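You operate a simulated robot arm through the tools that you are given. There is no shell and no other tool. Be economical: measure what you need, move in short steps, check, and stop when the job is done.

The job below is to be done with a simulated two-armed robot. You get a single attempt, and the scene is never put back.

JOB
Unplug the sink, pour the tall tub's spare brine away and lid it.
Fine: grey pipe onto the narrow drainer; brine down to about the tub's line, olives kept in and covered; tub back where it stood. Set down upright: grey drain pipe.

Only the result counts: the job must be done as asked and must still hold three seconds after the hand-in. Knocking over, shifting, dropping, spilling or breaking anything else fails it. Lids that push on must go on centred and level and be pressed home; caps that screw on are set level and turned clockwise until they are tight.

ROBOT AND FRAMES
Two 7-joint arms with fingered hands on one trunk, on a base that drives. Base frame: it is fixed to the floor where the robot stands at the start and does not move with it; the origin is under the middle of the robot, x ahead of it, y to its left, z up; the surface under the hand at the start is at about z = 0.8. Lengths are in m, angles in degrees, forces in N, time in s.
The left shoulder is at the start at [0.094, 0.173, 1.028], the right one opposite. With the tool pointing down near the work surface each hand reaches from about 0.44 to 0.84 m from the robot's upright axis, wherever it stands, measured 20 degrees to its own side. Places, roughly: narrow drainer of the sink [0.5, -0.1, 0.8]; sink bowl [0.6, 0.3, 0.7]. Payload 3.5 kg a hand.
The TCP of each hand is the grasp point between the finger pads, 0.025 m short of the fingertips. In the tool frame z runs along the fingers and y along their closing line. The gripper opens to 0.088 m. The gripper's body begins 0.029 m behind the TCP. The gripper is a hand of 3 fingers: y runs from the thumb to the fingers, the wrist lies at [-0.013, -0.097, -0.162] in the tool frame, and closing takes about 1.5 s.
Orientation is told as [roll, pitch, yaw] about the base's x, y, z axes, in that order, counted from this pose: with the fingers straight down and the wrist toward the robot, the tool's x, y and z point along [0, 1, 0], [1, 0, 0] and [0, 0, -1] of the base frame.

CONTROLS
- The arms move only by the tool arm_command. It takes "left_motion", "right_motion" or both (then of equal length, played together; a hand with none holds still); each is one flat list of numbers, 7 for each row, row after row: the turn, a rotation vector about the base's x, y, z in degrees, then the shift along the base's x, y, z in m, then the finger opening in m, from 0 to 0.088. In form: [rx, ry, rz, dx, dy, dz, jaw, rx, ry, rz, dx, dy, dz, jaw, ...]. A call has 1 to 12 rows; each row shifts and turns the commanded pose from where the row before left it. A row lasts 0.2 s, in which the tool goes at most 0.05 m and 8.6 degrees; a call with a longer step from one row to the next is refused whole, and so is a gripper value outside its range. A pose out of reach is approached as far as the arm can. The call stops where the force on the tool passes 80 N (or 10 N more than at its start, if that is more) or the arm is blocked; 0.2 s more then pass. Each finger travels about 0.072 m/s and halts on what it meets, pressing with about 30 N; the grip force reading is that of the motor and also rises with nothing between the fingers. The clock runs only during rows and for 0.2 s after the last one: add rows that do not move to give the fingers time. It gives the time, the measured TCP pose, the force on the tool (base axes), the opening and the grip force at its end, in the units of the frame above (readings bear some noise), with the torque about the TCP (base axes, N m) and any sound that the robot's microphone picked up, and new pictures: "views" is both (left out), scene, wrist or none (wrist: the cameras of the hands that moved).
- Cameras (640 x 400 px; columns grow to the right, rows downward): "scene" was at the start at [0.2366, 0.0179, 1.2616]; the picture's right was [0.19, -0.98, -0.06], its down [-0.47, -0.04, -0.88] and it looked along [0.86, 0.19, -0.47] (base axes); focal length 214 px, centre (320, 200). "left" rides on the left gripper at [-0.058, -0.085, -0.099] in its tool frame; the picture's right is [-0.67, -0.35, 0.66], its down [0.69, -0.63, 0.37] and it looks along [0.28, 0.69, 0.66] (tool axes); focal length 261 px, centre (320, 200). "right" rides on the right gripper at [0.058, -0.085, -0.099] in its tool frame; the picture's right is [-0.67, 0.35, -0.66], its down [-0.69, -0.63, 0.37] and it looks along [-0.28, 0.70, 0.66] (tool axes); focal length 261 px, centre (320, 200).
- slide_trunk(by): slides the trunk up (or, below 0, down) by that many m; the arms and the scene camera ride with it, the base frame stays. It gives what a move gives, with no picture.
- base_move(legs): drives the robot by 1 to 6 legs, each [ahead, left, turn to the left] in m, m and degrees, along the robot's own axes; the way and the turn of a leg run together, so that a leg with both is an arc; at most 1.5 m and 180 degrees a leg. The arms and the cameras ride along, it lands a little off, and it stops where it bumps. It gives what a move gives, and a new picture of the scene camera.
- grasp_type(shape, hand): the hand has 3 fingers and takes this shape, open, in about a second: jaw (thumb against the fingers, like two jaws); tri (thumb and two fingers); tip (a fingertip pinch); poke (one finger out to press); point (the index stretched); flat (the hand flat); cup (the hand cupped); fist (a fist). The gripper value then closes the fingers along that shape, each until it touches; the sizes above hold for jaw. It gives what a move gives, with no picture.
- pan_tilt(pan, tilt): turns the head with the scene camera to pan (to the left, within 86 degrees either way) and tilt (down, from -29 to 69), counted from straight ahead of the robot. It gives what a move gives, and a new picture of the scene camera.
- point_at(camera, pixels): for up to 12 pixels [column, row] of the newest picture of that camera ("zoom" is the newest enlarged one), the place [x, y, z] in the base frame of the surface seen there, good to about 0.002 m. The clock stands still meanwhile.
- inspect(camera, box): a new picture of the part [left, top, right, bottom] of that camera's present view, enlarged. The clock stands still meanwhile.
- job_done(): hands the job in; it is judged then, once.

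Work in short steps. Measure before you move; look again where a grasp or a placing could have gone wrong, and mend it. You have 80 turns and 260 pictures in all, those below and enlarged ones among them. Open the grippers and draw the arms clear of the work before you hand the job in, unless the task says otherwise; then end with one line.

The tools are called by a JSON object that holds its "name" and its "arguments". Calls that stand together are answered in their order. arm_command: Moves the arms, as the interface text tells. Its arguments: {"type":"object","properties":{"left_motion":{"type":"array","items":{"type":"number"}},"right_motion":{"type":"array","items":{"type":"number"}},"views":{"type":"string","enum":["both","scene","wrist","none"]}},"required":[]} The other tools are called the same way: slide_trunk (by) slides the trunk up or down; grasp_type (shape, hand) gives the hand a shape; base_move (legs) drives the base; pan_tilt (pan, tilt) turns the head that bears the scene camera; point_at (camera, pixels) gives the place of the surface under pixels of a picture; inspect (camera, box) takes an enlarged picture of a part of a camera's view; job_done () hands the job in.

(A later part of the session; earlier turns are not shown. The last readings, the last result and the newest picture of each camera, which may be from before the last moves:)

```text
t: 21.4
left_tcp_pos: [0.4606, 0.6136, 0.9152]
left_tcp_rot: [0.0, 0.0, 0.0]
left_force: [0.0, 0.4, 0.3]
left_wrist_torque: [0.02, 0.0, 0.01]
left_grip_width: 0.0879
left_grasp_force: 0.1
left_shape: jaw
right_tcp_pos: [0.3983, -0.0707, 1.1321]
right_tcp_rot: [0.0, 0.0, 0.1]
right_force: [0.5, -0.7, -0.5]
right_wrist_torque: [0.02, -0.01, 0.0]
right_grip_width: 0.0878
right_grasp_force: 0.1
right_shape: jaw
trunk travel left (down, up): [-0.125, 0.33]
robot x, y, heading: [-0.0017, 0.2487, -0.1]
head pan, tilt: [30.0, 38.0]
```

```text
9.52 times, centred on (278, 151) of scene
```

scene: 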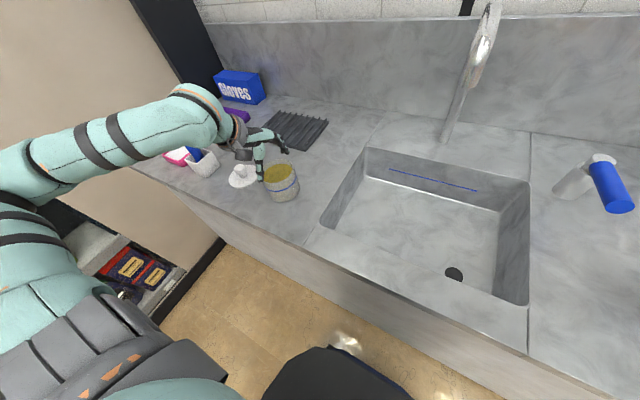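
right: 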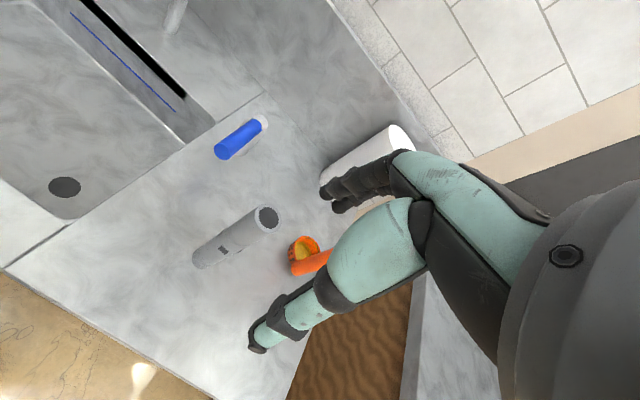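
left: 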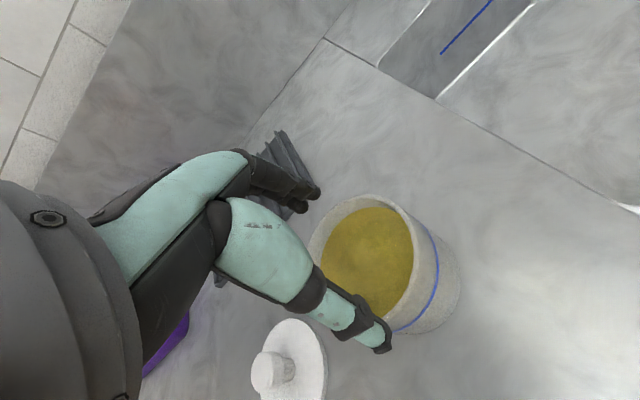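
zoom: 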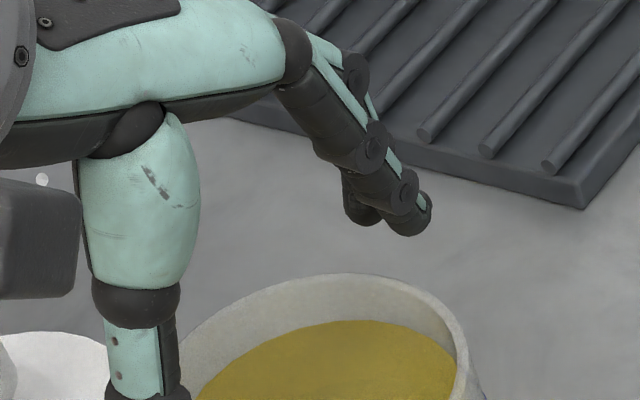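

Inner fingertips at x≈0.417 and 0.504 bracket the tub (0.419–0.502). I descend slowly, watching force.

{"name": "arm_command", "arguments": {"left_motion": [0, 0, 0, 0, 0, -0.008, 0.088, 0, 0, 0, 0, 0, -0.006, 0.088, 0, 0, 0, 0, 0, -0.004, 0.088, 0, 0, 0, 0, 0, -0.004, 0.088, 0, 0, 0, 0, 0, -0.003, 0.088, 0, 0, 0, 0, 0, 0, 0.088], "views": "wrist"}}

{"name": "inspect", "arguments": {"camera": "scene", "box": [240, 130, 320, 210]}}

```text
t: 22.8
left_tcp_pos: [0.4605, 0.6135, 0.8907]
left_tcp_rot: [0.0, 0.0, 0.0]
left_force: [0.6, 0.7, -0.3]
left_wrist_torque: [-0.02, -0.04, -0.02]
left_grip_width: 0.0882
left_grasp_force: 0.0
left_shape: jaw
right_tcp_pos: [0.3975, -0.0717, 1.1303]
right_tcp_rot: [0.0, 0.0, 0.1]
right_force: [0.0, -0.3, 0.3]
right_wrist_torque: [0.02, 0.02, 0.0]
right_grip_width: 0.0878
right_grasp_force: 0.0
right_shape: jaw
trunk travel left (down, up): [-0.125, 0.33]
robot x, y, heading: [-0.0007, 0.2494, 0.5]
head pan, tilt: [30.0, 38.0]
```

left: 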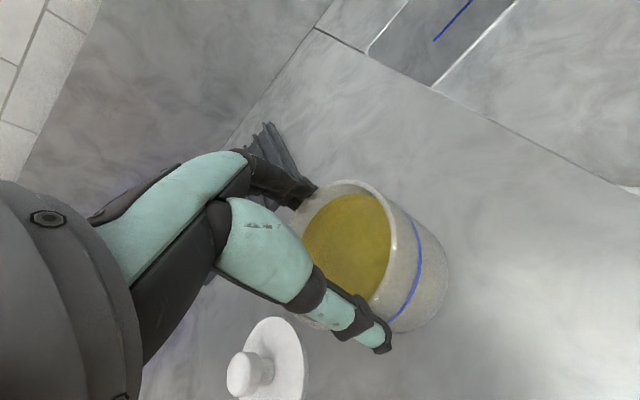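

```text
5.00 times, centred on (280, 170) of scene
```

zoom: 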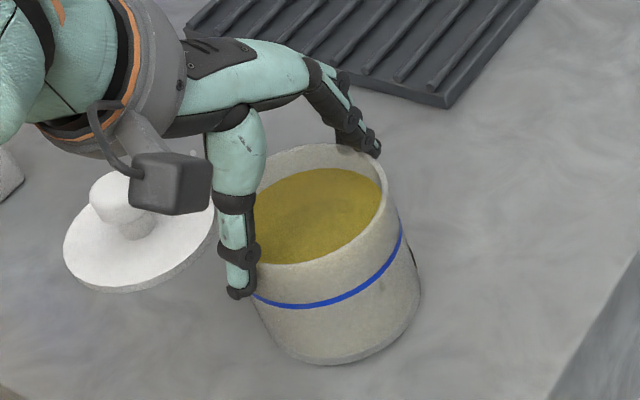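

Fingers straddle the rim without force. I go down to TCP ≈0.857.

{"name": "arm_command", "arguments": {"left_motion": [0, 0, 0, 0, 0, -0.006, 0.088, 0, 0, 0, 0, 0, -0.006, 0.088, 0, 0, 0, 0, 0, -0.006, 0.088, 0, 0, 0, 0, 0, -0.006, 0.088, 0, 0, 0, 0, 0, -0.005, 0.088, 0, 0, 0, 0, 0, -0.004, 0.088, 0, 0, 0, 0, 0, 0, 0.088], "views": "wrist"}}

{"name": "inspect", "arguments": {"camera": "scene", "box": [240, 130, 320, 210]}}

```text
t: 24.4
left_tcp_pos: [0.4595, 0.6103, 0.8613]
left_tcp_rot: [0.2, -0.5, 0.0]
left_force: [3.4, -6.6, 41.7]
left_wrist_torque: [-0.08, -0.66, -0.01]
left_grip_width: 0.088
left_grasp_force: 0.0
left_shape: jaw
right_tcp_pos: [0.3952, -0.0749, 1.1321]
right_tcp_rot: [0.3, -0.2, 0.2]
right_force: [-0.4, 0.1, 1.0]
right_wrist_torque: [0.02, -0.01, 0.0]
right_grip_width: 0.0875
right_grasp_force: 0.1
right_shape: jaw
trunk travel left (down, up): [-0.125, 0.33]
robot x, y, heading: [0.001, 0.2517, 0.0]
head pan, tilt: [30.0, 38.0]
```

left: 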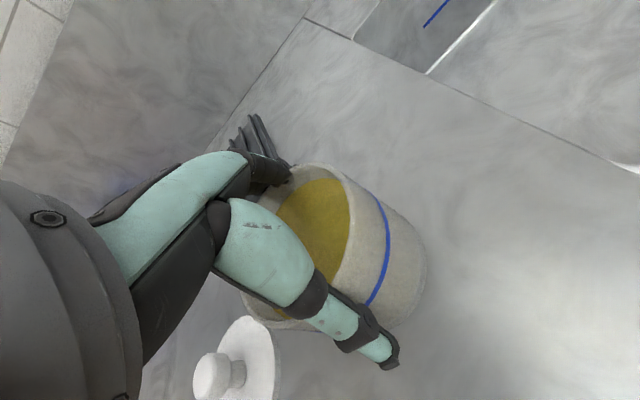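

```text
5.00 times, centred on (280, 170) of scene
```

zoom: 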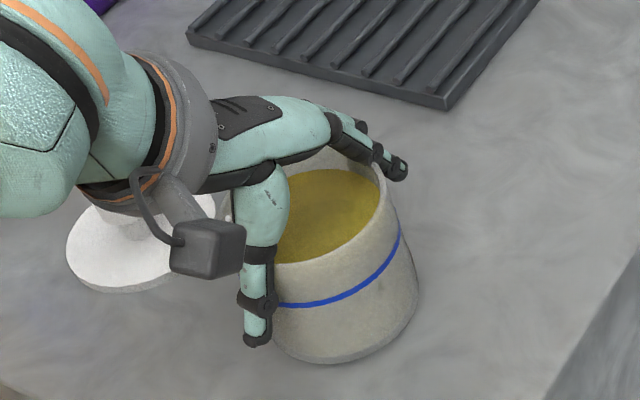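

41.7 N: the far knuckle rests on the rim. I back up 7 mm to release it.

{"name": "arm_command", "arguments": {"left_motion": [0, 0, 0, 0, 0, 0.004, 0.088, 0, 0, 0, 0, 0, 0.004, 0.088, 0, 0, 0, 0, 0, 0, 0.088], "views": "none"}}

{"name": "inspect", "arguments": {"camera": "scene", "box": [240, 130, 320, 210]}}

{"name": "inspect", "arguments": {"camera": "left", "box": [200, 130, 460, 360]}}

```text
t: 25.2
left_tcp_pos: [0.46, 0.6144, 0.8649]
left_tcp_rot: [0.1, 0.0, 0.2]
left_force: [0.3, -2.6, 7.3]
left_wrist_torque: [-0.05, -0.29, -0.09]
left_grip_width: 0.0879
left_grasp_force: 0.0
left_shape: jaw
right_tcp_pos: [0.3976, -0.0723, 1.1313]
right_tcp_rot: [0.1, -0.1, 0.1]
right_force: [-0.1, -0.3, -0.8]
right_wrist_torque: [-0.01, 0.04, 0.02]
right_grip_width: 0.0878
right_grasp_force: 0.1
right_shape: jaw
trunk travel left (down, up): [-0.125, 0.33]
robot x, y, heading: [-0.0008, 0.2507, -0.2]
head pan, tilt: [30.0, 38.0]
```

```text
5.00 times, centred on (280, 170) of scene
```

zoom: 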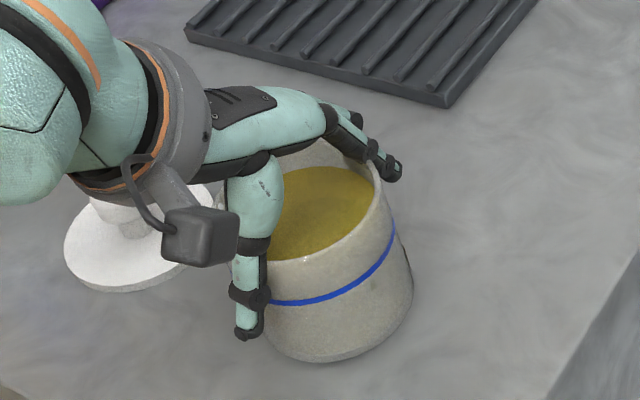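

```text
1.74 times, centred on (330, 245) of left
```

zoom: 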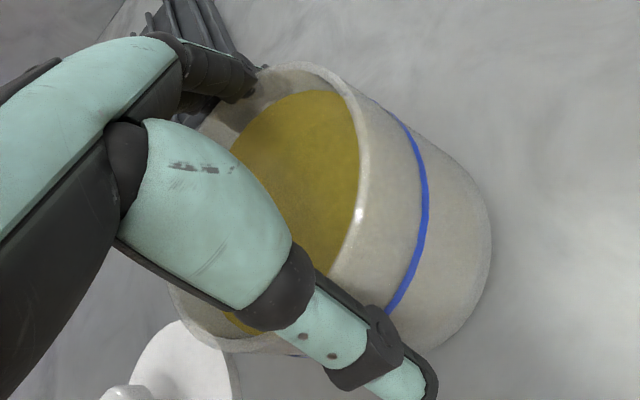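

Residual 7 N; I lift another 3 mm and close on the tub.

{"name": "arm_command", "arguments": {"left_motion": [0, 0, 0, 0, 0, 0.003, 0.088, 0, 0, 0, 0, 0, 0, 0.085, 0, 0, 0, 0, 0, 0, 0.08, 0, 0, 0, 0, 0, 0, 0.075, 0, 0, 0, 0, 0, 0, 0.07, 0, 0, 0, 0, 0, 0, 0.07, 0, 0, 0, 0, 0, 0, 0.07], "views": "wrist"}}

{"name": "inspect", "arguments": {"camera": "scene", "box": [240, 130, 320, 210]}}

```text
t: 26.8
left_tcp_pos: [0.4596, 0.6143, 0.8673]
left_tcp_rot: [0.0, 0.0, 0.0]
left_force: [-0.1, 0.8, -1.3]
left_wrist_torque: [0.04, -0.03, 0.0]
left_grip_width: 0.0678
left_grasp_force: 30.1
left_shape: jaw
right_tcp_pos: [0.3986, -0.0718, 1.131]
right_tcp_rot: [-0.1, 0.1, 0.1]
right_force: [-1.0, -0.4, 0.4]
right_wrist_torque: [-0.03, -0.01, 0.02]
right_grip_width: 0.0877
right_grasp_force: 0.0
right_shape: jaw
trunk travel left (down, up): [-0.125, 0.33]
robot x, y, heading: [0.0008, 0.2497, 0.3]
head pan, tilt: [30.0, 38.0]
```

left: 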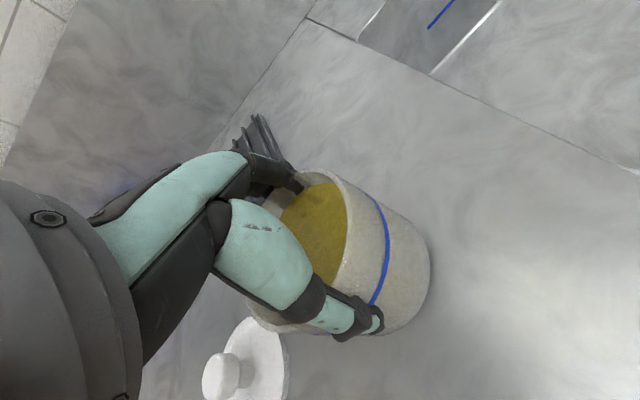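

```text
5.00 times, centred on (280, 170) of scene
```

zoom: 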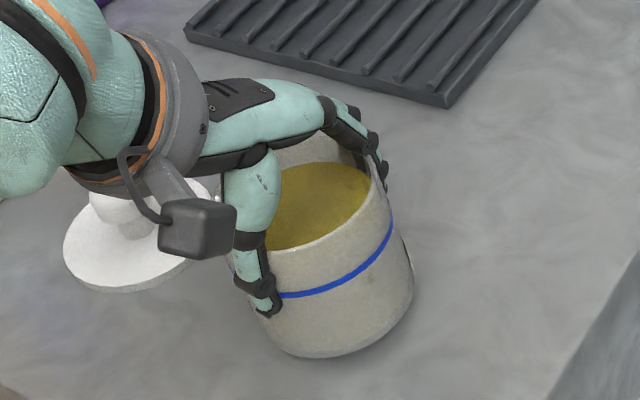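

Closed at 0.068, 30 N. I squeeze further and lift 1 cm to test.

{"name": "arm_command", "arguments": {"left_motion": [0, 0, 0, 0, 0, 0, 0.05, 0, 0, 0, 0, 0, 0, 0.05, 0, 0, 0, 0, 0, 0, 0.05, 0, 0, 0, 0, 0, 0.003, 0.05, 0, 0, 0, 0, 0, 0.005, 0.05, 0, 0, 0, 0, 0, 0.005, 0.05, 0, 0, 0, 0, 0, 0, 0.05], "views": "wrist"}}

{"name": "inspect", "arguments": {"camera": "scene", "box": [240, 130, 320, 210]}}

```text
t: 28.4
left_tcp_pos: [0.4621, 0.6138, 0.8811]
left_tcp_rot: [0.0, 0.0, 0.0]
left_force: [-0.2, -0.4, -0.5]
left_wrist_torque: [0.02, -0.01, 0.03]
left_grip_width: 0.0674
left_grasp_force: 30.4
left_shape: jaw
right_tcp_pos: [0.3996, -0.0711, 1.1302]
right_tcp_rot: [0.0, 0.1, 0.2]
right_force: [0.3, -1.3, -0.8]
right_wrist_torque: [0.0, 0.01, 0.01]
right_grip_width: 0.0879
right_grasp_force: 0.1
right_shape: jaw
trunk travel left (down, up): [-0.125, 0.33]
robot x, y, heading: [-0.0035, 0.2551, 0.1]
head pan, tilt: [30.0, 38.0]
```

left: 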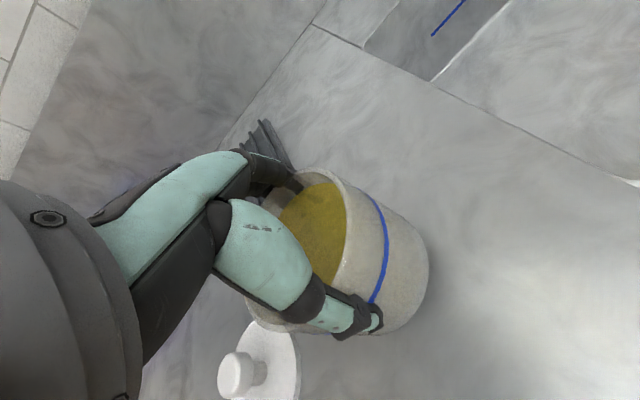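

```text
5.00 times, centred on (280, 170) of scene
```

zoom: 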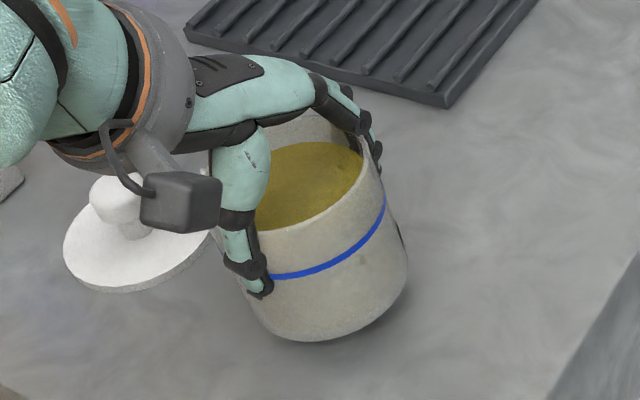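

The tub lifts level with the hand. I raise it 5 cm and carry it gently toward the sink.

{"name": "arm_command", "arguments": {"left_motion": [0, 0, 0, 0, 0, 0.008, 0.05, 0, 0, 0, 0, 0, 0.012, 0.05, 0, 0, 0, 0, 0, 0.012, 0.05, 0, 0, 0, 0, 0, 0.01, 0.05, 0, 0, 0, 0.001, -0.005, 0.005, 0.05, 0, 0, 0, 0.002, -0.01, 0, 0.05, 0, 0, 0, 0.003, -0.015, 0, 0.05, 0, 0, 0, 0.003, -0.015, 0, 0.05, 0, 0, 0, 0.003, -0.015, 0, 0.05, 0, 0, 0, 0.003, -0.015, 0, 0.05, 0, 0, 0, 0.002, -0.01, 0, 0.05, 0, 0, 0, 0.001, -0.005, 0, 0.05], "views": "scene"}}

{"name": "arm_command", "arguments": {"left_motion": [0, 0, 0, 0.001, -0.005, 0, 0.05, 0, 0, 0, 0.002, -0.01, 0, 0.05, 0, 0, 0, 0.003, -0.015, 0, 0.05, 0, 0, 0, 0.003, -0.015, 0, 0.05, 0, 0, 0, 0.003, -0.015, 0, 0.05, 0, 0, 0, 0.003, -0.015, 0, 0.05, 0, 0, 0, 0.003, -0.015, 0, 0.05, 0, 0, 0, 0.002, -0.01, 0, 0.05, 0, 0, 0, 0.001, -0.005, -0.005, 0.05, 0, 0, 0, 0, 0, -0.01, 0.05, 0, 0, 0, 0, 0, -0.005, 0.05, 0, 0, 0, 0, 0, 0, 0.05], "views": "both"}}

```text
t: 31.0
left_tcp_pos: [0.4795, 0.5222, 0.9286]
left_tcp_rot: [0.1, -0.1, 0.1]
left_force: [0.6, -0.7, -0.5]
left_wrist_torque: [-0.01, -0.02, -0.01]
left_grip_width: 0.0672
left_grasp_force: 30.4
left_shape: jaw
right_tcp_pos: [0.3989, -0.0713, 1.1305]
right_tcp_rot: [0.0, 0.1, 0.0]
right_force: [0.6, -0.7, 0.1]
right_wrist_torque: [0.0, -0.02, 0.0]
right_grip_width: 0.0878
right_grasp_force: 0.0
right_shape: jaw
trunk travel left (down, up): [-0.125, 0.33]
robot x, y, heading: [0.0022, 0.2499, -0.1]
head pan, tilt: [30.0, 38.0]
```

scene: 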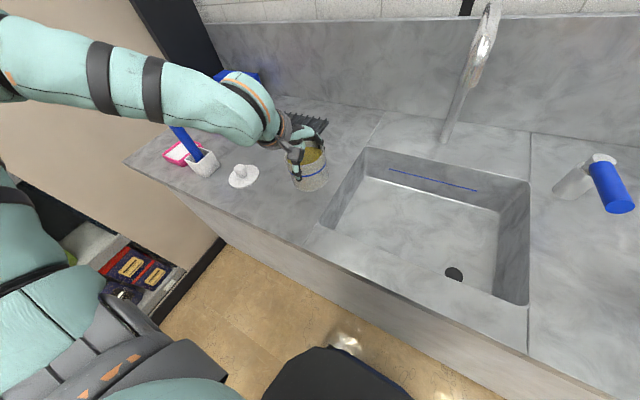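

```text
t: 33.6
left_tcp_pos: [0.5004, 0.4191, 0.909]
left_tcp_rot: [0.1, 0.0, -0.1]
left_force: [-0.6, -1.0, -0.9]
left_wrist_torque: [0.01, 0.02, 0.01]
left_grip_width: 0.0673
left_grasp_force: 30.0
left_shape: jaw
right_tcp_pos: [0.3995, -0.0705, 1.1307]
right_tcp_rot: [-0.1, 0.0, 0.1]
right_force: [-0.3, -0.2, 0.3]
right_wrist_torque: [-0.01, 0.01, 0.02]
right_grip_width: 0.0875
right_grasp_force: 0.0
right_shape: jaw
trunk travel left (down, up): [-0.125, 0.33]
robot x, y, heading: [0.0007, 0.253, 0.1]
head pan, tilt: [30.0, 38.0]
```

scene: 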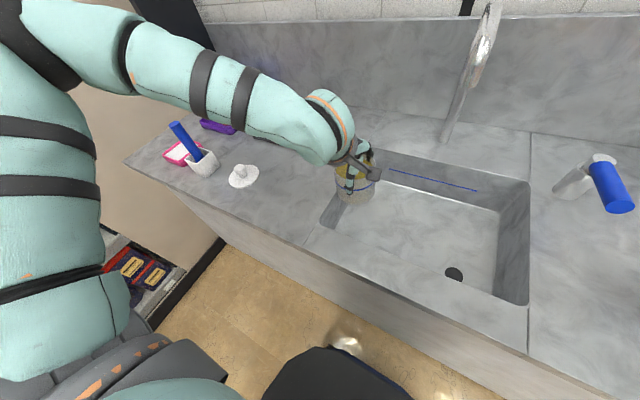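
left: 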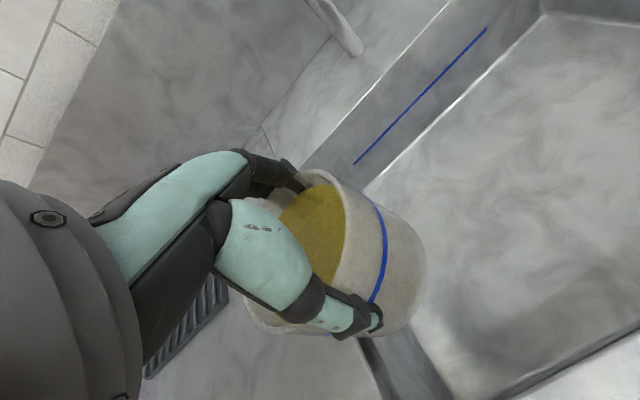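

Tub is over the bowl. I tilt slowly about +x to ~24° so brine begins pouring over the -y lip.

{"name": "arm_command", "arguments": {"left_motion": [2, 0, 0, 0, 0, 0, 0.05, 3, 0, 0, 0, 0, 0, 0.05, 3, 0, 0, 0, 0, 0, 0.05, 3, 0, 0, 0, 0, 0, 0.05, 3, 0, 0, 0, 0, 0, 0.05, 3, 0, 0, 0, 0, 0, 0.05, 2, 0, 0, 0, 0, 0, 0.05, 2, 0, 0, 0, 0, 0, 0.05, 2, 0, 0, 0, 0, 0, 0.05, 1, 0, 0, 0, 0, 0, 0.05, 0, 0, 0, 0, 0, 0, 0.05, 0, 0, 0, 0, 0, 0, 0.05], "views": "both"}}

{"name": "inspect", "arguments": {"camera": "scene", "box": [300, 130, 420, 230]}}

```text
t: 36.2
left_tcp_pos: [0.5152, 0.4443, 0.9495]
left_tcp_rot: [20.0, 0.0, 0.0]
left_force: [0.1, 1.1, -0.4]
left_wrist_torque: [-0.02, -0.02, 0.02]
left_grip_width: 0.0668
left_grasp_force: 29.8
left_shape: jaw
left hand out of reach, approached as far as the arm can: row 4, 5, 6, 8, 10
right_tcp_pos: [0.3977, -0.0721, 1.131]
right_tcp_rot: [0.1, 0.0, 0.2]
right_force: [0.2, -0.8, -0.7]
right_wrist_torque: [-0.02, -0.03, 0.0]
right_grip_width: 0.0876
right_grasp_force: 0.0
right_shape: jaw
trunk travel left (down, up): [-0.125, 0.33]
robot x, y, heading: [-0.0009, 0.2501, 0.1]
head pan, tilt: [30.0, 38.0]
```

scene: 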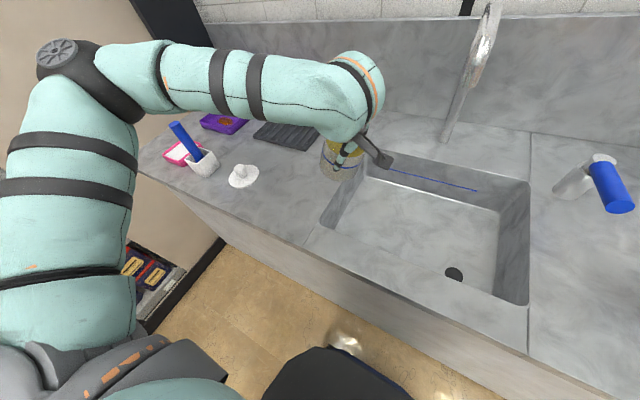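
left: 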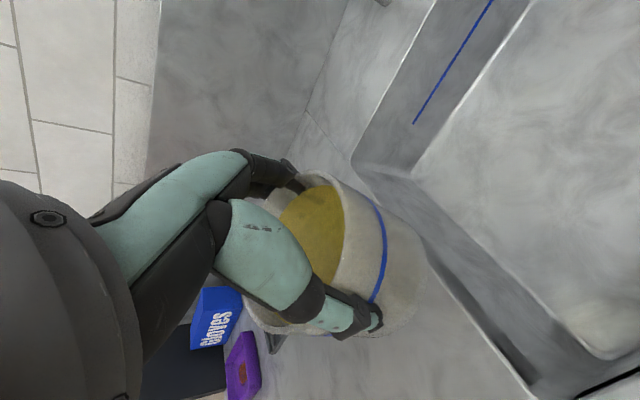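

```text
4.00 times, centred on (360, 180) of scene
```

zoom: 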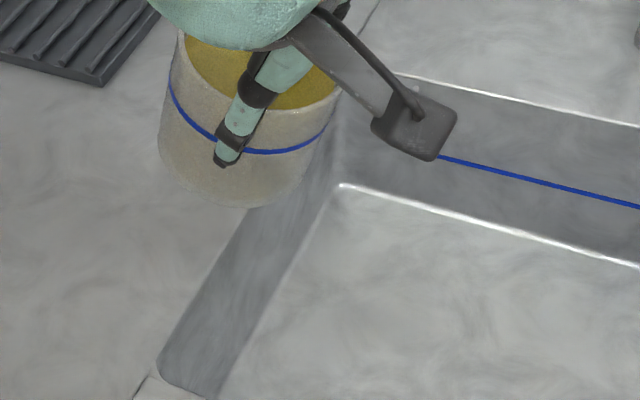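

The arm is at its reach limit for this tilt with the tub so close in front. I untilt, tuck the right hand inward, and then will drive right so the tub sits further out to the left.

{"name": "arm_command", "arguments": {"left_motion": [-2, 0, 0, 0, 0, 0, 0.05, -3, 0, 0, 0, 0, 0, 0.05, -3, 0, 0, 0, 0, 0, 0.05, -3, 0, 0, 0, 0, 0, 0.05, -3, 0, 0, 0, 0, 0, 0.05, -3, 0, 0, 0, 0, 0, 0.05, -2, 0, 0, 0, 0, 0, 0.05, -1, 0, 0, 0, 0, 0, 0.05], "right_motion": [0, 0, 0, -0.005, 0.02, 0.005, 0.088, 0, 0, 0, -0.005, 0.02, 0.005, 0.088, 0, 0, 0, -0.005, 0.02, 0.005, 0.088, 0, 0, 0, -0.005, 0.02, 0.005, 0.088, 0, 0, 0, -0.005, 0.02, 0.005, 0.088, 0, 0, 0, -0.005, 0.02, 0.005, 0.088, 0, 0, 0, -0.005, 0.02, 0.005, 0.088, 0, 0, 0, 0, 0, 0, 0.088], "views": "scene"}}

```text
t: 38.0
left_tcp_pos: [0.5151, 0.4442, 0.9502]
left_tcp_rot: [0.0, 0.0, 0.0]
left_force: [1.0, -0.6, -0.1]
left_wrist_torque: [0.02, 0.03, -0.01]
left_grip_width: 0.0671
left_grasp_force: 30.2
left_shape: jaw
right_tcp_pos: [0.3639, 0.0696, 1.1655]
right_tcp_rot: [0.1, 0.1, 0.2]
right_force: [0.5, 0.2, -0.3]
right_wrist_torque: [-0.01, 0.0, 0.0]
right_grip_width: 0.0877
right_grasp_force: 0.1
right_shape: jaw
trunk travel left (down, up): [-0.125, 0.33]
robot x, y, heading: [0.0003, 0.2524, 0.2]
head pan, tilt: [30.0, 38.0]
```

scene: 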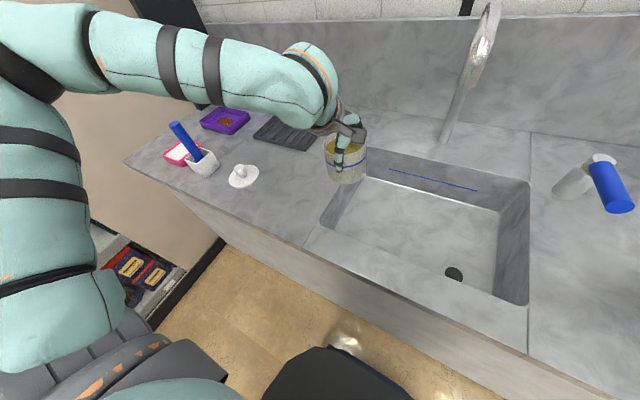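

Untilted; tub upright at (0.515,0.444). I draw it back 2 cm in x, then drive right 0.2 m (tub stays over the bowl throughout).

{"name": "arm_command", "arguments": {"left_motion": [0, 0, 0, -0.006, 0, 0, 0.05, 0, 0, 0, -0.008, 0, 0, 0.05, 0, 0, 0, -0.006, 0, 0, 0.05, 0, 0, 0, 0, 0, 0, 0.05], "views": "none"}}

{"name": "base_move", "arguments": {"legs": [[0, -0.07, 0], [0, -0.07, 0], [0, -0.06, 0]]}}

```text
t: 39.0
left_tcp_pos: [0.4955, 0.4451, 0.9483]
left_tcp_rot: [0.0, -0.1, 0.0]
left_force: [-0.3, -0.6, -0.2]
left_wrist_torque: [-0.01, -0.02, 0.04]
left_grip_width: 0.0671
left_grasp_force: 29.8
left_shape: jaw
right_tcp_pos: [0.364, 0.0694, 1.1655]
right_tcp_rot: [0.0, 0.1, 0.0]
right_force: [-0.2, 0.0, -0.6]
right_wrist_torque: [-0.02, 0.02, -0.02]
right_grip_width: 0.0877
right_grasp_force: 0.1
right_shape: jaw
trunk travel left (down, up): [-0.125, 0.33]
robot x, y, heading: [0.0046, 0.2495, 0.1]
head pan, tilt: [30.0, 38.0]
```

```text
t: 41.1
left_tcp_pos: [0.4953, 0.2458, 0.9497]
left_tcp_rot: [0.0, -0.1, 0.1]
left_force: [-0.1, 0.0, 0.2]
left_wrist_torque: [0.02, 0.02, 0.0]
left_grip_width: 0.0669
left_grasp_force: 30.0
left_shape: jaw
right_tcp_pos: [0.3647, -0.1297, 1.1652]
right_tcp_rot: [0.1, 0.1, 0.1]
right_force: [0.2, 0.0, 0.2]
right_wrist_torque: [0.02, -0.02, 0.0]
right_grip_width: 0.0875
right_grasp_force: 0.1
right_shape: jaw
trunk travel left (down, up): [-0.125, 0.33]
robot x, y, heading: [-0.0021, 0.0519, 0.0]
head pan, tilt: [30.0, 38.0]
```

scene: 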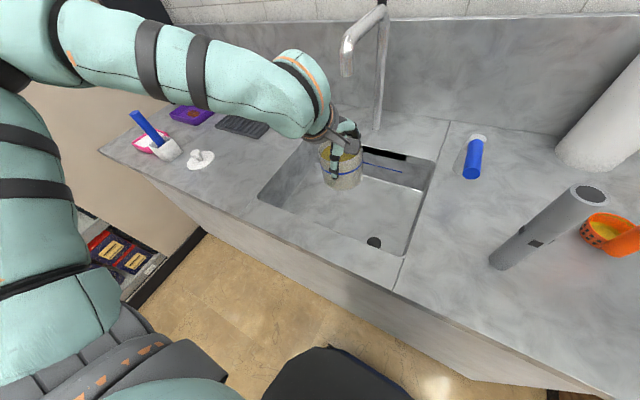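

Base at y=0.05. I move the tub left to y≈0.385 and lower 2.5 cm.

{"name": "arm_command", "arguments": {"left_motion": [0, 0, 0, 0, 0.007, 0, 0.05, 0, 0, 0, 0, 0.014, 0, 0.05, 0, 0, 0, 0, 0.018, 0, 0.05, 0, 0, 0, 0, 0.018, 0, 0.05, 0, 0, 0, 0, 0.018, 0, 0.05, 0, 0, 0, 0, 0.018, 0, 0.05, 0, 0, 0, 0, 0.018, 0, 0.05, 0, 0, 0, 0, 0.015, -0.005, 0.05, 0, 0, 0, 0, 0.01, -0.01, 0.05, 0, 0, 0, 0, 0.004, -0.008, 0.05, 0, 0, 0, 0, 0, 0, 0.05], "views": "none"}}

{"name": "arm_command", "arguments": {"left_motion": [2, 0, 0, 0, 0, 0, 0.05, 3, 0, 0, 0, 0, 0, 0.05, 3, 0, 0, 0, 0, 0, 0.05, 3, 0, 0, 0, 0, 0, 0.05, 3, 0, 0, 0, 0, 0, 0.05, 2, 0, 0, 0, 0, 0, 0.05, 1, 0, 0, 0, 0, 0, 0.05, 0, 0, 0, 0, 0, 0, 0.05], "views": "both"}}

{"name": "inspect", "arguments": {"camera": "scene", "box": [260, 110, 380, 210]}}

```text
t: 43.5
left_tcp_pos: [0.4951, 0.3882, 0.9275]
left_tcp_rot: [0.0, 0.0, 0.0]
left_force: [0.7, 0.1, 0.1]
left_wrist_torque: [0.01, 0.02, -0.01]
left_grip_width: 0.0671
left_grasp_force: 30.2
left_shape: jaw
right_tcp_pos: [0.365, -0.1292, 1.1665]
right_tcp_rot: [0.0, 0.1, 0.2]
right_force: [0.2, -0.3, -0.4]
right_wrist_torque: [0.02, 0.0, -0.03]
right_grip_width: 0.0876
right_grasp_force: 0.0
right_shape: jaw
trunk travel left (down, up): [-0.125, 0.33]
robot x, y, heading: [-0.0017, 0.0515, -0.4]
head pan, tilt: [30.0, 38.0]
```

```text
t: 45.3
left_tcp_pos: [0.4954, 0.3865, 0.9274]
left_tcp_rot: [16.9, 0.0, 0.1]
left_force: [-0.5, 0.0, -0.8]
left_wrist_torque: [-0.02, 0.0, -0.01]
left_grip_width: 0.0672
left_grasp_force: 30.2
left_shape: jaw
right_tcp_pos: [0.3652, -0.1292, 1.1664]
right_tcp_rot: [0.0, 0.1, 0.1]
right_force: [0.4, 1.0, -0.2]
right_wrist_torque: [0.03, 0.03, 0.01]
right_grip_width: 0.0877
right_grasp_force: 0.1
right_shape: jaw
trunk travel left (down, up): [-0.125, 0.33]
robot x, y, heading: [0.0007, 0.0511, 0.2]
head pan, tilt: [30.0, 38.0]
```

scene: 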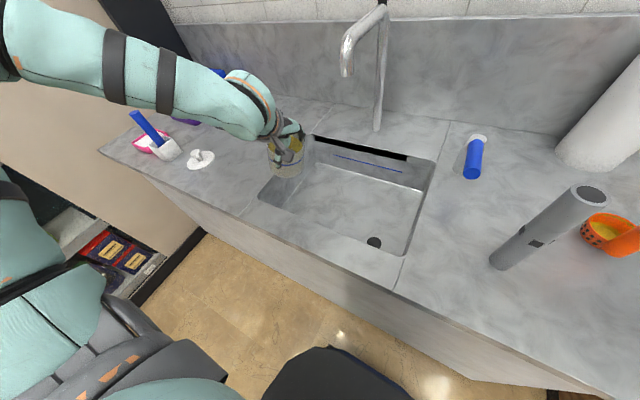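
left: 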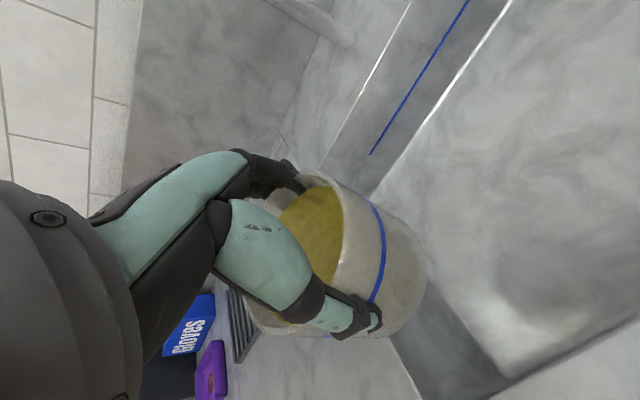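

```text
4.00 times, centred on (320, 160) of scene
```

zoom: 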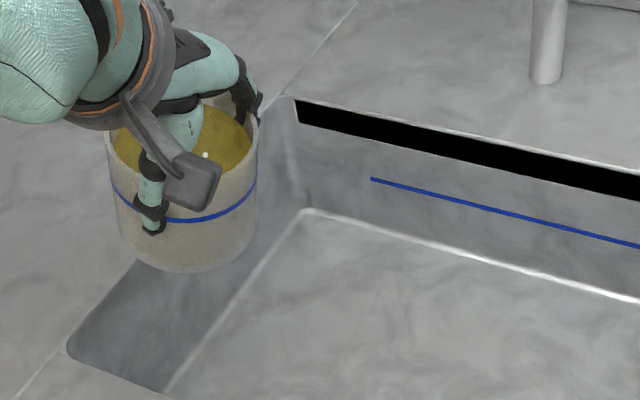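

Tilt 17° within reach. I continue to 28° in 2° steps and look.

{"name": "arm_command", "arguments": {"left_motion": [2, 0, 0, 0, 0, 0, 0.05, 2, 0, 0, 0, 0, 0, 0.05, 2, 0, 0, 0, 0, 0, 0.05, 2, 0, 0, 0, 0, 0, 0.05, 2, 0, 0, 0, 0, 0, 0.05, 1, 0, 0, 0, 0, 0, 0.05, 0, 0, 0, 0, 0, 0, 0.05, 0, 0, 0, 0, 0, 0, 0.05, 0, 0, 0, 0, 0, 0, 0.05], "views": "both"}}

{"name": "inspect", "arguments": {"camera": "scene", "box": [260, 110, 380, 210]}}

{"name": "inspect", "arguments": {"camera": "left", "box": [230, 150, 430, 350]}}

```text
t: 47.3
left_tcp_pos: [0.4957, 0.3868, 0.9262]
left_tcp_rot: [28.0, -0.1, 0.1]
left_force: [0.1, -0.2, -0.5]
left_wrist_torque: [0.01, 0.01, 0.02]
left_grip_width: 0.0672
left_grasp_force: 29.8
left_shape: jaw
right_tcp_pos: [0.3636, -0.128, 1.1664]
right_tcp_rot: [0.0, 0.1, 0.1]
right_force: [0.6, 0.7, 0.3]
right_wrist_torque: [-0.02, -0.03, 0.0]
right_grip_width: 0.0875
right_grasp_force: 0.1
right_shape: jaw
trunk travel left (down, up): [-0.125, 0.33]
robot x, y, heading: [-0.0025, 0.0509, 0.2]
head pan, tilt: [30.0, 38.0]
```

scene: 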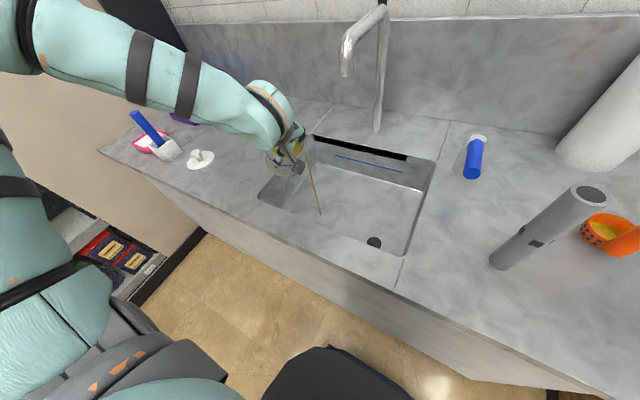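
left: 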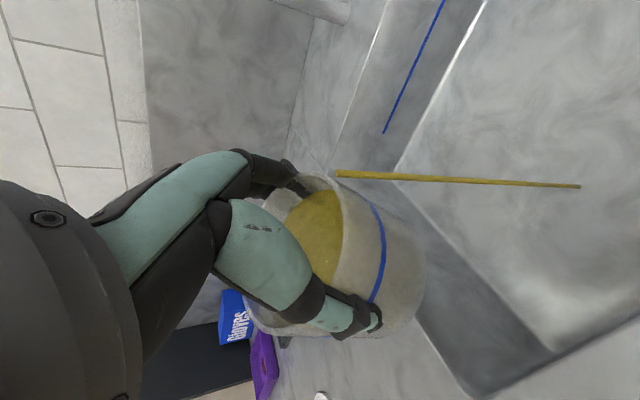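

```text
4.00 times, centred on (320, 160) of scene
```

zoom: 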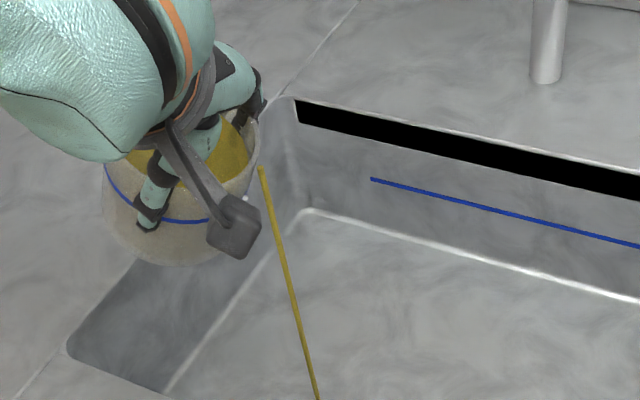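

```text
2.00 times, centred on (330, 250) of left
```

zoom: 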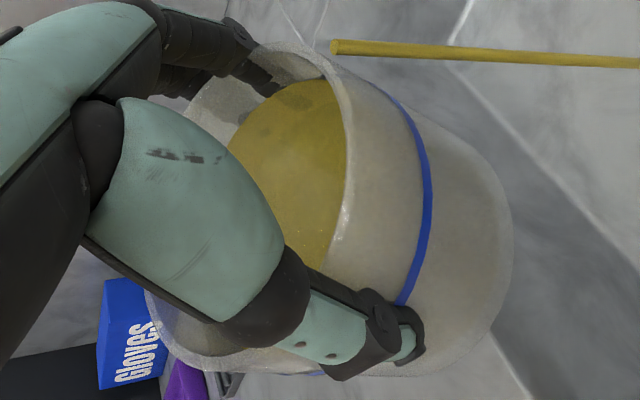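

A thin stream pours into the bowl. I hold the tilt for 2.4 s and look again.

{"name": "arm_command", "arguments": {"left_motion": [0, 0, 0, 0, 0, 0, 0.05, 0, 0, 0, 0, 0, 0, 0.05, 0, 0, 0, 0, 0, 0, 0.05, 0, 0, 0, 0, 0, 0, 0.05, 0, 0, 0, 0, 0, 0, 0.05, 0, 0, 0, 0, 0, 0, 0.05, 0, 0, 0, 0, 0, 0, 0.05, 0, 0, 0, 0, 0, 0, 0.05, 0, 0, 0, 0, 0, 0, 0.05, 0, 0, 0, 0, 0, 0, 0.05], "views": "both"}}

{"name": "inspect", "arguments": {"camera": "left", "box": [230, 150, 430, 350]}}

```text
t: 49.5
left_tcp_pos: [0.4955, 0.3881, 0.9263]
left_tcp_rot: [28.0, 0.0, 0.1]
left_force: [0.1, 0.3, 0.0]
left_wrist_torque: [0.02, 0.01, -0.02]
left_grip_width: 0.0672
left_grasp_force: 29.5
left_shape: jaw
right_tcp_pos: [0.3641, -0.1303, 1.1666]
right_tcp_rot: [0.0, 0.1, 0.1]
right_force: [-0.5, -0.7, 0.2]
right_wrist_torque: [-0.01, 0.01, 0.03]
right_grip_width: 0.0877
right_grasp_force: 0.1
right_shape: jaw
trunk travel left (down, up): [-0.125, 0.33]
robot x, y, heading: [0.001, 0.0506, 0.3]
head pan, tilt: [30.0, 38.0]
```

scene: 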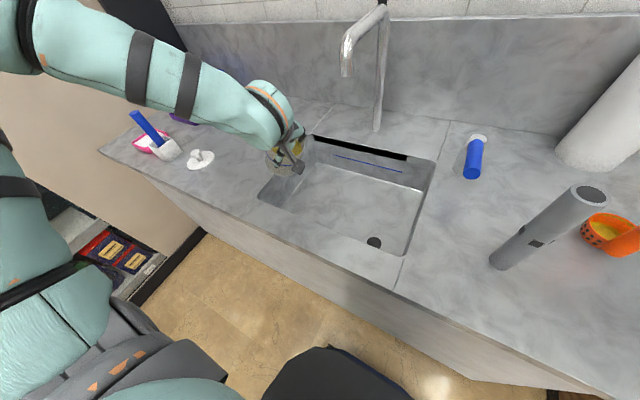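
left: 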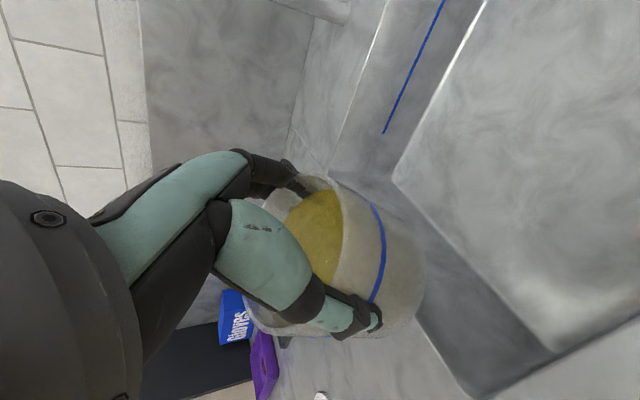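

```text
2.00 times, centred on (330, 250) of left
```

zoom: 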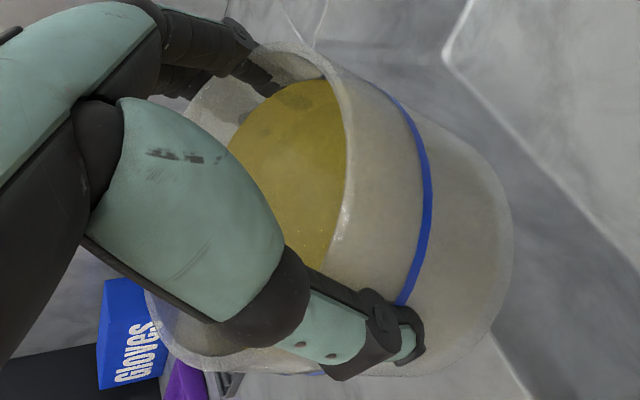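

Flow stopped at 28° (equilibrium). I go to 34.5° and hold until the flow stops.

{"name": "arm_command", "arguments": {"left_motion": [1.5, 0, 0, 0, 0, 0, 0.05, 1.5, 0, 0, 0, 0, 0, 0.05, 1.5, 0, 0, 0, 0, 0, 0.05, 1, 0, 0, 0, 0, 0, 0.05, 1, 0, 0, 0, 0, 0, 0.05, 0, 0, 0, 0, 0, 0, 0.05, 0, 0, 0, 0, 0, 0, 0.05, 0, 0, 0, 0, 0, 0, 0.05, 0, 0, 0, 0, 0, 0, 0.05, 0, 0, 0, 0, 0, 0, 0.05, 0, 0, 0, 0, 0, 0, 0.05, 0, 0, 0, 0, 0, 0, 0.05], "views": "both"}}

{"name": "inspect", "arguments": {"camera": "left", "box": [230, 150, 430, 350]}}

```text
t: 52.1
left_tcp_pos: [0.4956, 0.3861, 0.9259]
left_tcp_rot: [34.5, 0.0, -0.1]
left_force: [0.2, -0.5, -1.3]
left_wrist_torque: [-0.02, -0.01, 0.02]
left_grip_width: 0.0674
left_grasp_force: 30.2
left_shape: jaw
right_tcp_pos: [0.3632, -0.1286, 1.1657]
right_tcp_rot: [0.0, 0.2, 0.1]
right_force: [0.5, -0.9, -0.6]
right_wrist_torque: [0.0, 0.01, -0.01]
right_grip_width: 0.0877
right_grasp_force: 0.0
right_shape: jaw
trunk travel left (down, up): [-0.125, 0.33]
robot x, y, heading: [-0.004, 0.0536, 0.1]
head pan, tilt: [30.0, 38.0]
```

scene: 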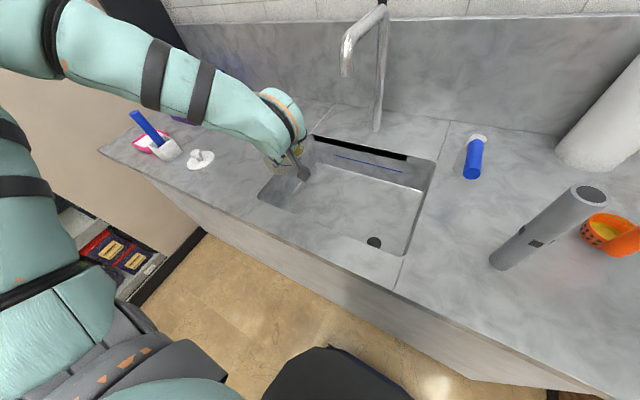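
left: 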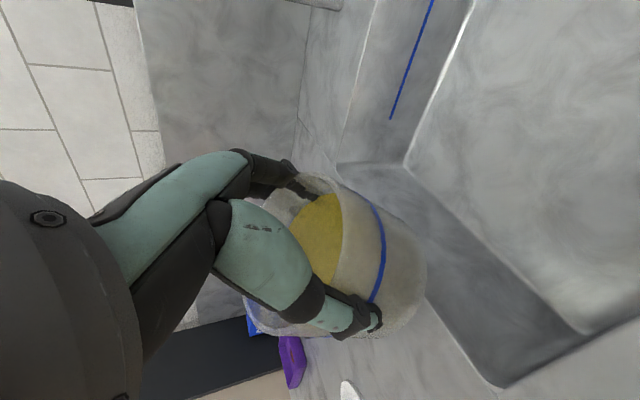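

```text
2.00 times, centred on (330, 250) of left
```

zoom: 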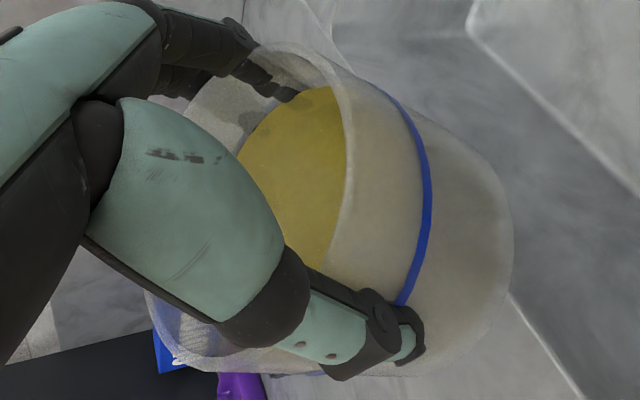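

No stream left. I untilt gradually and measure the level.

{"name": "arm_command", "arguments": {"left_motion": [-2, 0, 0, 0, 0, 0, 0.05, -3, 0, 0, 0, 0, 0, 0.05, -3.5, 0, 0, 0, 0, 0, 0.05, -4, 0, 0, 0, 0, 0, 0.05, -4, 0, 0, 0, 0, 0, 0.05, -4, 0, 0, 0, 0, 0, 0.05, -4, 0, 0, 0, 0, 0, 0.05, -4, 0, 0, 0, 0, 0, 0.05, -3, 0, 0, 0, 0, 0, 0.05, -2, 0, 0, 0, 0, 0, 0.05, -1, 0, 0, 0, 0, 0, 0.05, 0, 0, 0, 0, 0, 0, 0.05], "views": "both"}}

{"name": "inspect", "arguments": {"camera": "scene", "box": [240, 110, 340, 200]}}

{"name": "inspect", "arguments": {"camera": "left", "box": [230, 150, 430, 350]}}

{"name": "point_at", "arguments": {"camera": "zoom", "pixels": [[300, 120], [320, 180], [260, 120], [310, 230], [345, 150], [338, 210], [428, 180], [425, 230], [405, 290], [290, 50], [240, 110], [180, 110]]}}

```text
t: 54.7
left_tcp_pos: [0.4957, 0.386, 0.9267]
left_tcp_rot: [0.0, 0.0, 0.1]
left_force: [-0.4, -0.3, -0.6]
left_wrist_torque: [-0.02, 0.02, -0.03]
left_grip_width: 0.067
left_grasp_force: 30.8
left_shape: jaw
right_tcp_pos: [0.3642, -0.1298, 1.1657]
right_tcp_rot: [0.0, 0.0, 0.2]
right_force: [0.0, -0.2, 0.1]
right_wrist_torque: [-0.01, -0.01, -0.01]
right_grip_width: 0.0878
right_grasp_force: 0.1
right_shape: jaw
trunk travel left (down, up): [-0.125, 0.33]
robot x, y, heading: [-0.0037, 0.0537, 0.2]
head pan, tilt: [30.0, 38.0]
```

scene: 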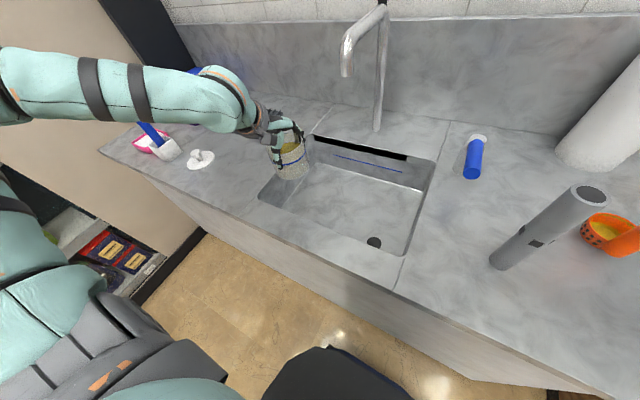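
left: 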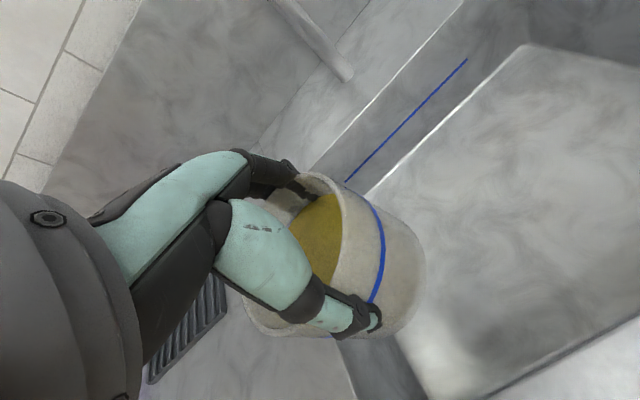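

```text
4.44 times, centred on (290, 155) of scene
```

zoom: 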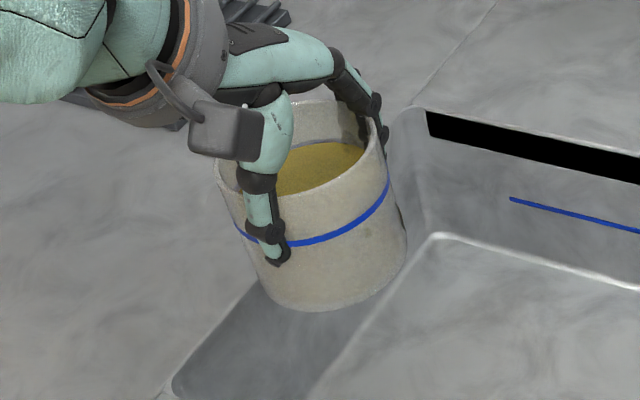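

```text
2.00 times, centred on (330, 250) of left
```

zoom: 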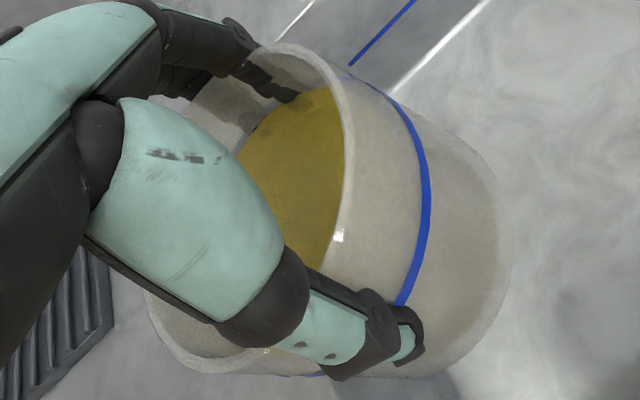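

```text
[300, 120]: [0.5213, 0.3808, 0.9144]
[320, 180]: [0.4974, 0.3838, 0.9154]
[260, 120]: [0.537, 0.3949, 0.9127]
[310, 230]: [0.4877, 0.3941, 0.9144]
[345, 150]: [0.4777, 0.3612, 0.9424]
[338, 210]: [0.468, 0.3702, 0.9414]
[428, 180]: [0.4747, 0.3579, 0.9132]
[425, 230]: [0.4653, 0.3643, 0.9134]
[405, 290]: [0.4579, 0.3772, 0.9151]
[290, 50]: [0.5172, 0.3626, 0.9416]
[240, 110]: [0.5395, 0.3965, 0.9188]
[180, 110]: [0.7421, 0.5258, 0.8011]
```

The level (z≈0.9143) matches the blue line (0.9132–0.915). Now I drive back left 0.2 m with the tub held level.

{"name": "base_move", "arguments": {"legs": [[0, 0.07, 0], [0, 0.07, 0], [0, 0.06, 0]]}}

```text
t: 56.9
left_tcp_pos: [0.4954, 0.5874, 0.9265]
left_tcp_rot: [-0.1, 0.0, 0.2]
left_force: [0.2, 0.4, -0.6]
left_wrist_torque: [0.01, -0.01, 0.01]
left_grip_width: 0.0669
left_grasp_force: 29.9
left_shape: jaw
right_tcp_pos: [0.3635, 0.0718, 1.1663]
right_tcp_rot: [-0.1, 0.2, 0.2]
right_force: [-0.2, -0.5, 0.0]
right_wrist_torque: [-0.03, -0.02, -0.01]
right_grip_width: 0.0877
right_grasp_force: 0.1
right_shape: jaw
trunk travel left (down, up): [-0.125, 0.33]
robot x, y, heading: [-0.0008, 0.2495, 0.1]
head pan, tilt: [30.0, 38.0]
```

scene: 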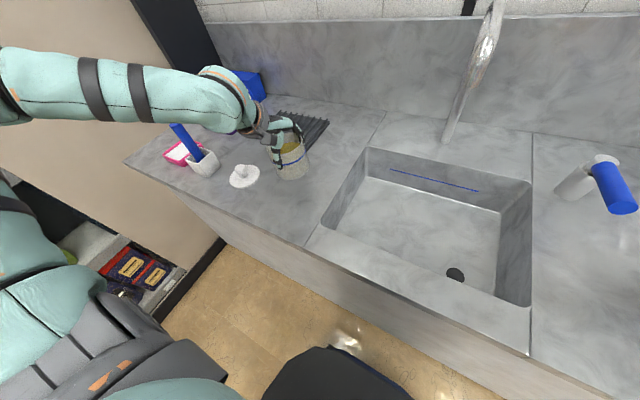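

I move the tub over its old place (0.4605,0.614) and lower to ~5 mm above the counter.

{"name": "arm_command", "arguments": {"left_motion": [0, 0, 0, -0.007, 0.005, 0, 0.05, 0, 0, 0, -0.01, 0.008, 0, 0.05, 0, 0, 0, -0.01, 0.008, 0, 0.05, 0, 0, 0, -0.008, 0.006, 0, 0.05, 0, 0, 0, 0, 0, -0.01, 0.05, 0, 0, 0, 0, 0, -0.012, 0.05, 0, 0, 0, 0, 0, -0.012, 0.05, 0, 0, 0, 0, 0, -0.01, 0.05, 0, 0, 0, 0, 0, -0.008, 0.05, 0, 0, 0, 0, 0, 0, 0.05], "views": "wrist"}}

{"name": "inspect", "arguments": {"camera": "scene", "box": [240, 130, 320, 210]}}

```text
t: 59.1
left_tcp_pos: [0.4593, 0.615, 0.8735]
left_tcp_rot: [-0.1, 0.0, 0.2]
left_force: [-0.4, -0.2, 0.1]
left_wrist_torque: [0.01, 0.0, 0.02]
left_grip_width: 0.0669
left_grasp_force: 30.0
left_shape: jaw
right_tcp_pos: [0.3641, 0.0715, 1.1666]
right_tcp_rot: [0.0, 0.1, 0.2]
right_force: [-1.0, -0.2, -0.1]
right_wrist_torque: [-0.02, -0.02, 0.01]
right_grip_width: 0.0876
right_grasp_force: 0.0
right_shape: jaw
trunk travel left (down, up): [-0.125, 0.33]
robot x, y, heading: [-0.0001, 0.2561, 0.1]
head pan, tilt: [30.0, 38.0]
```

left: 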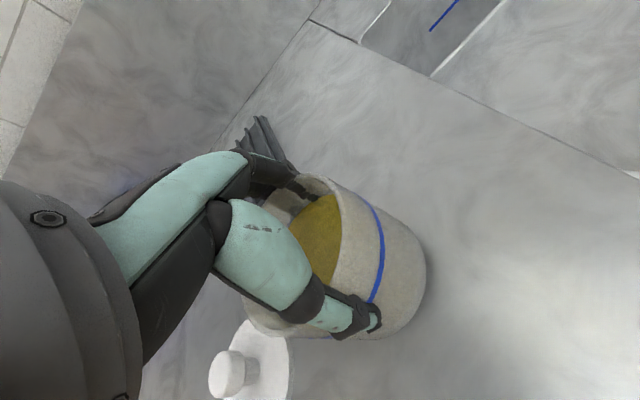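

```text
5.00 times, centred on (280, 170) of scene
```

zoom: 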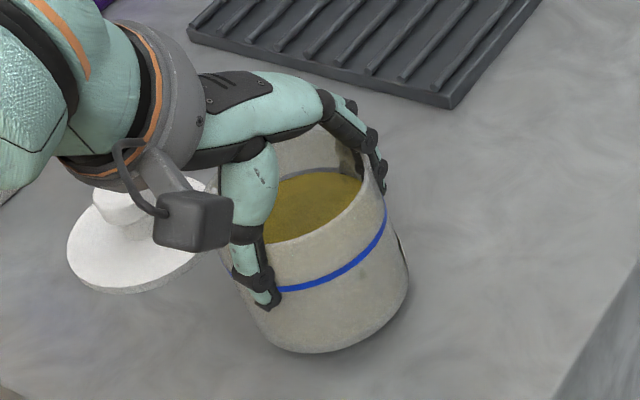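

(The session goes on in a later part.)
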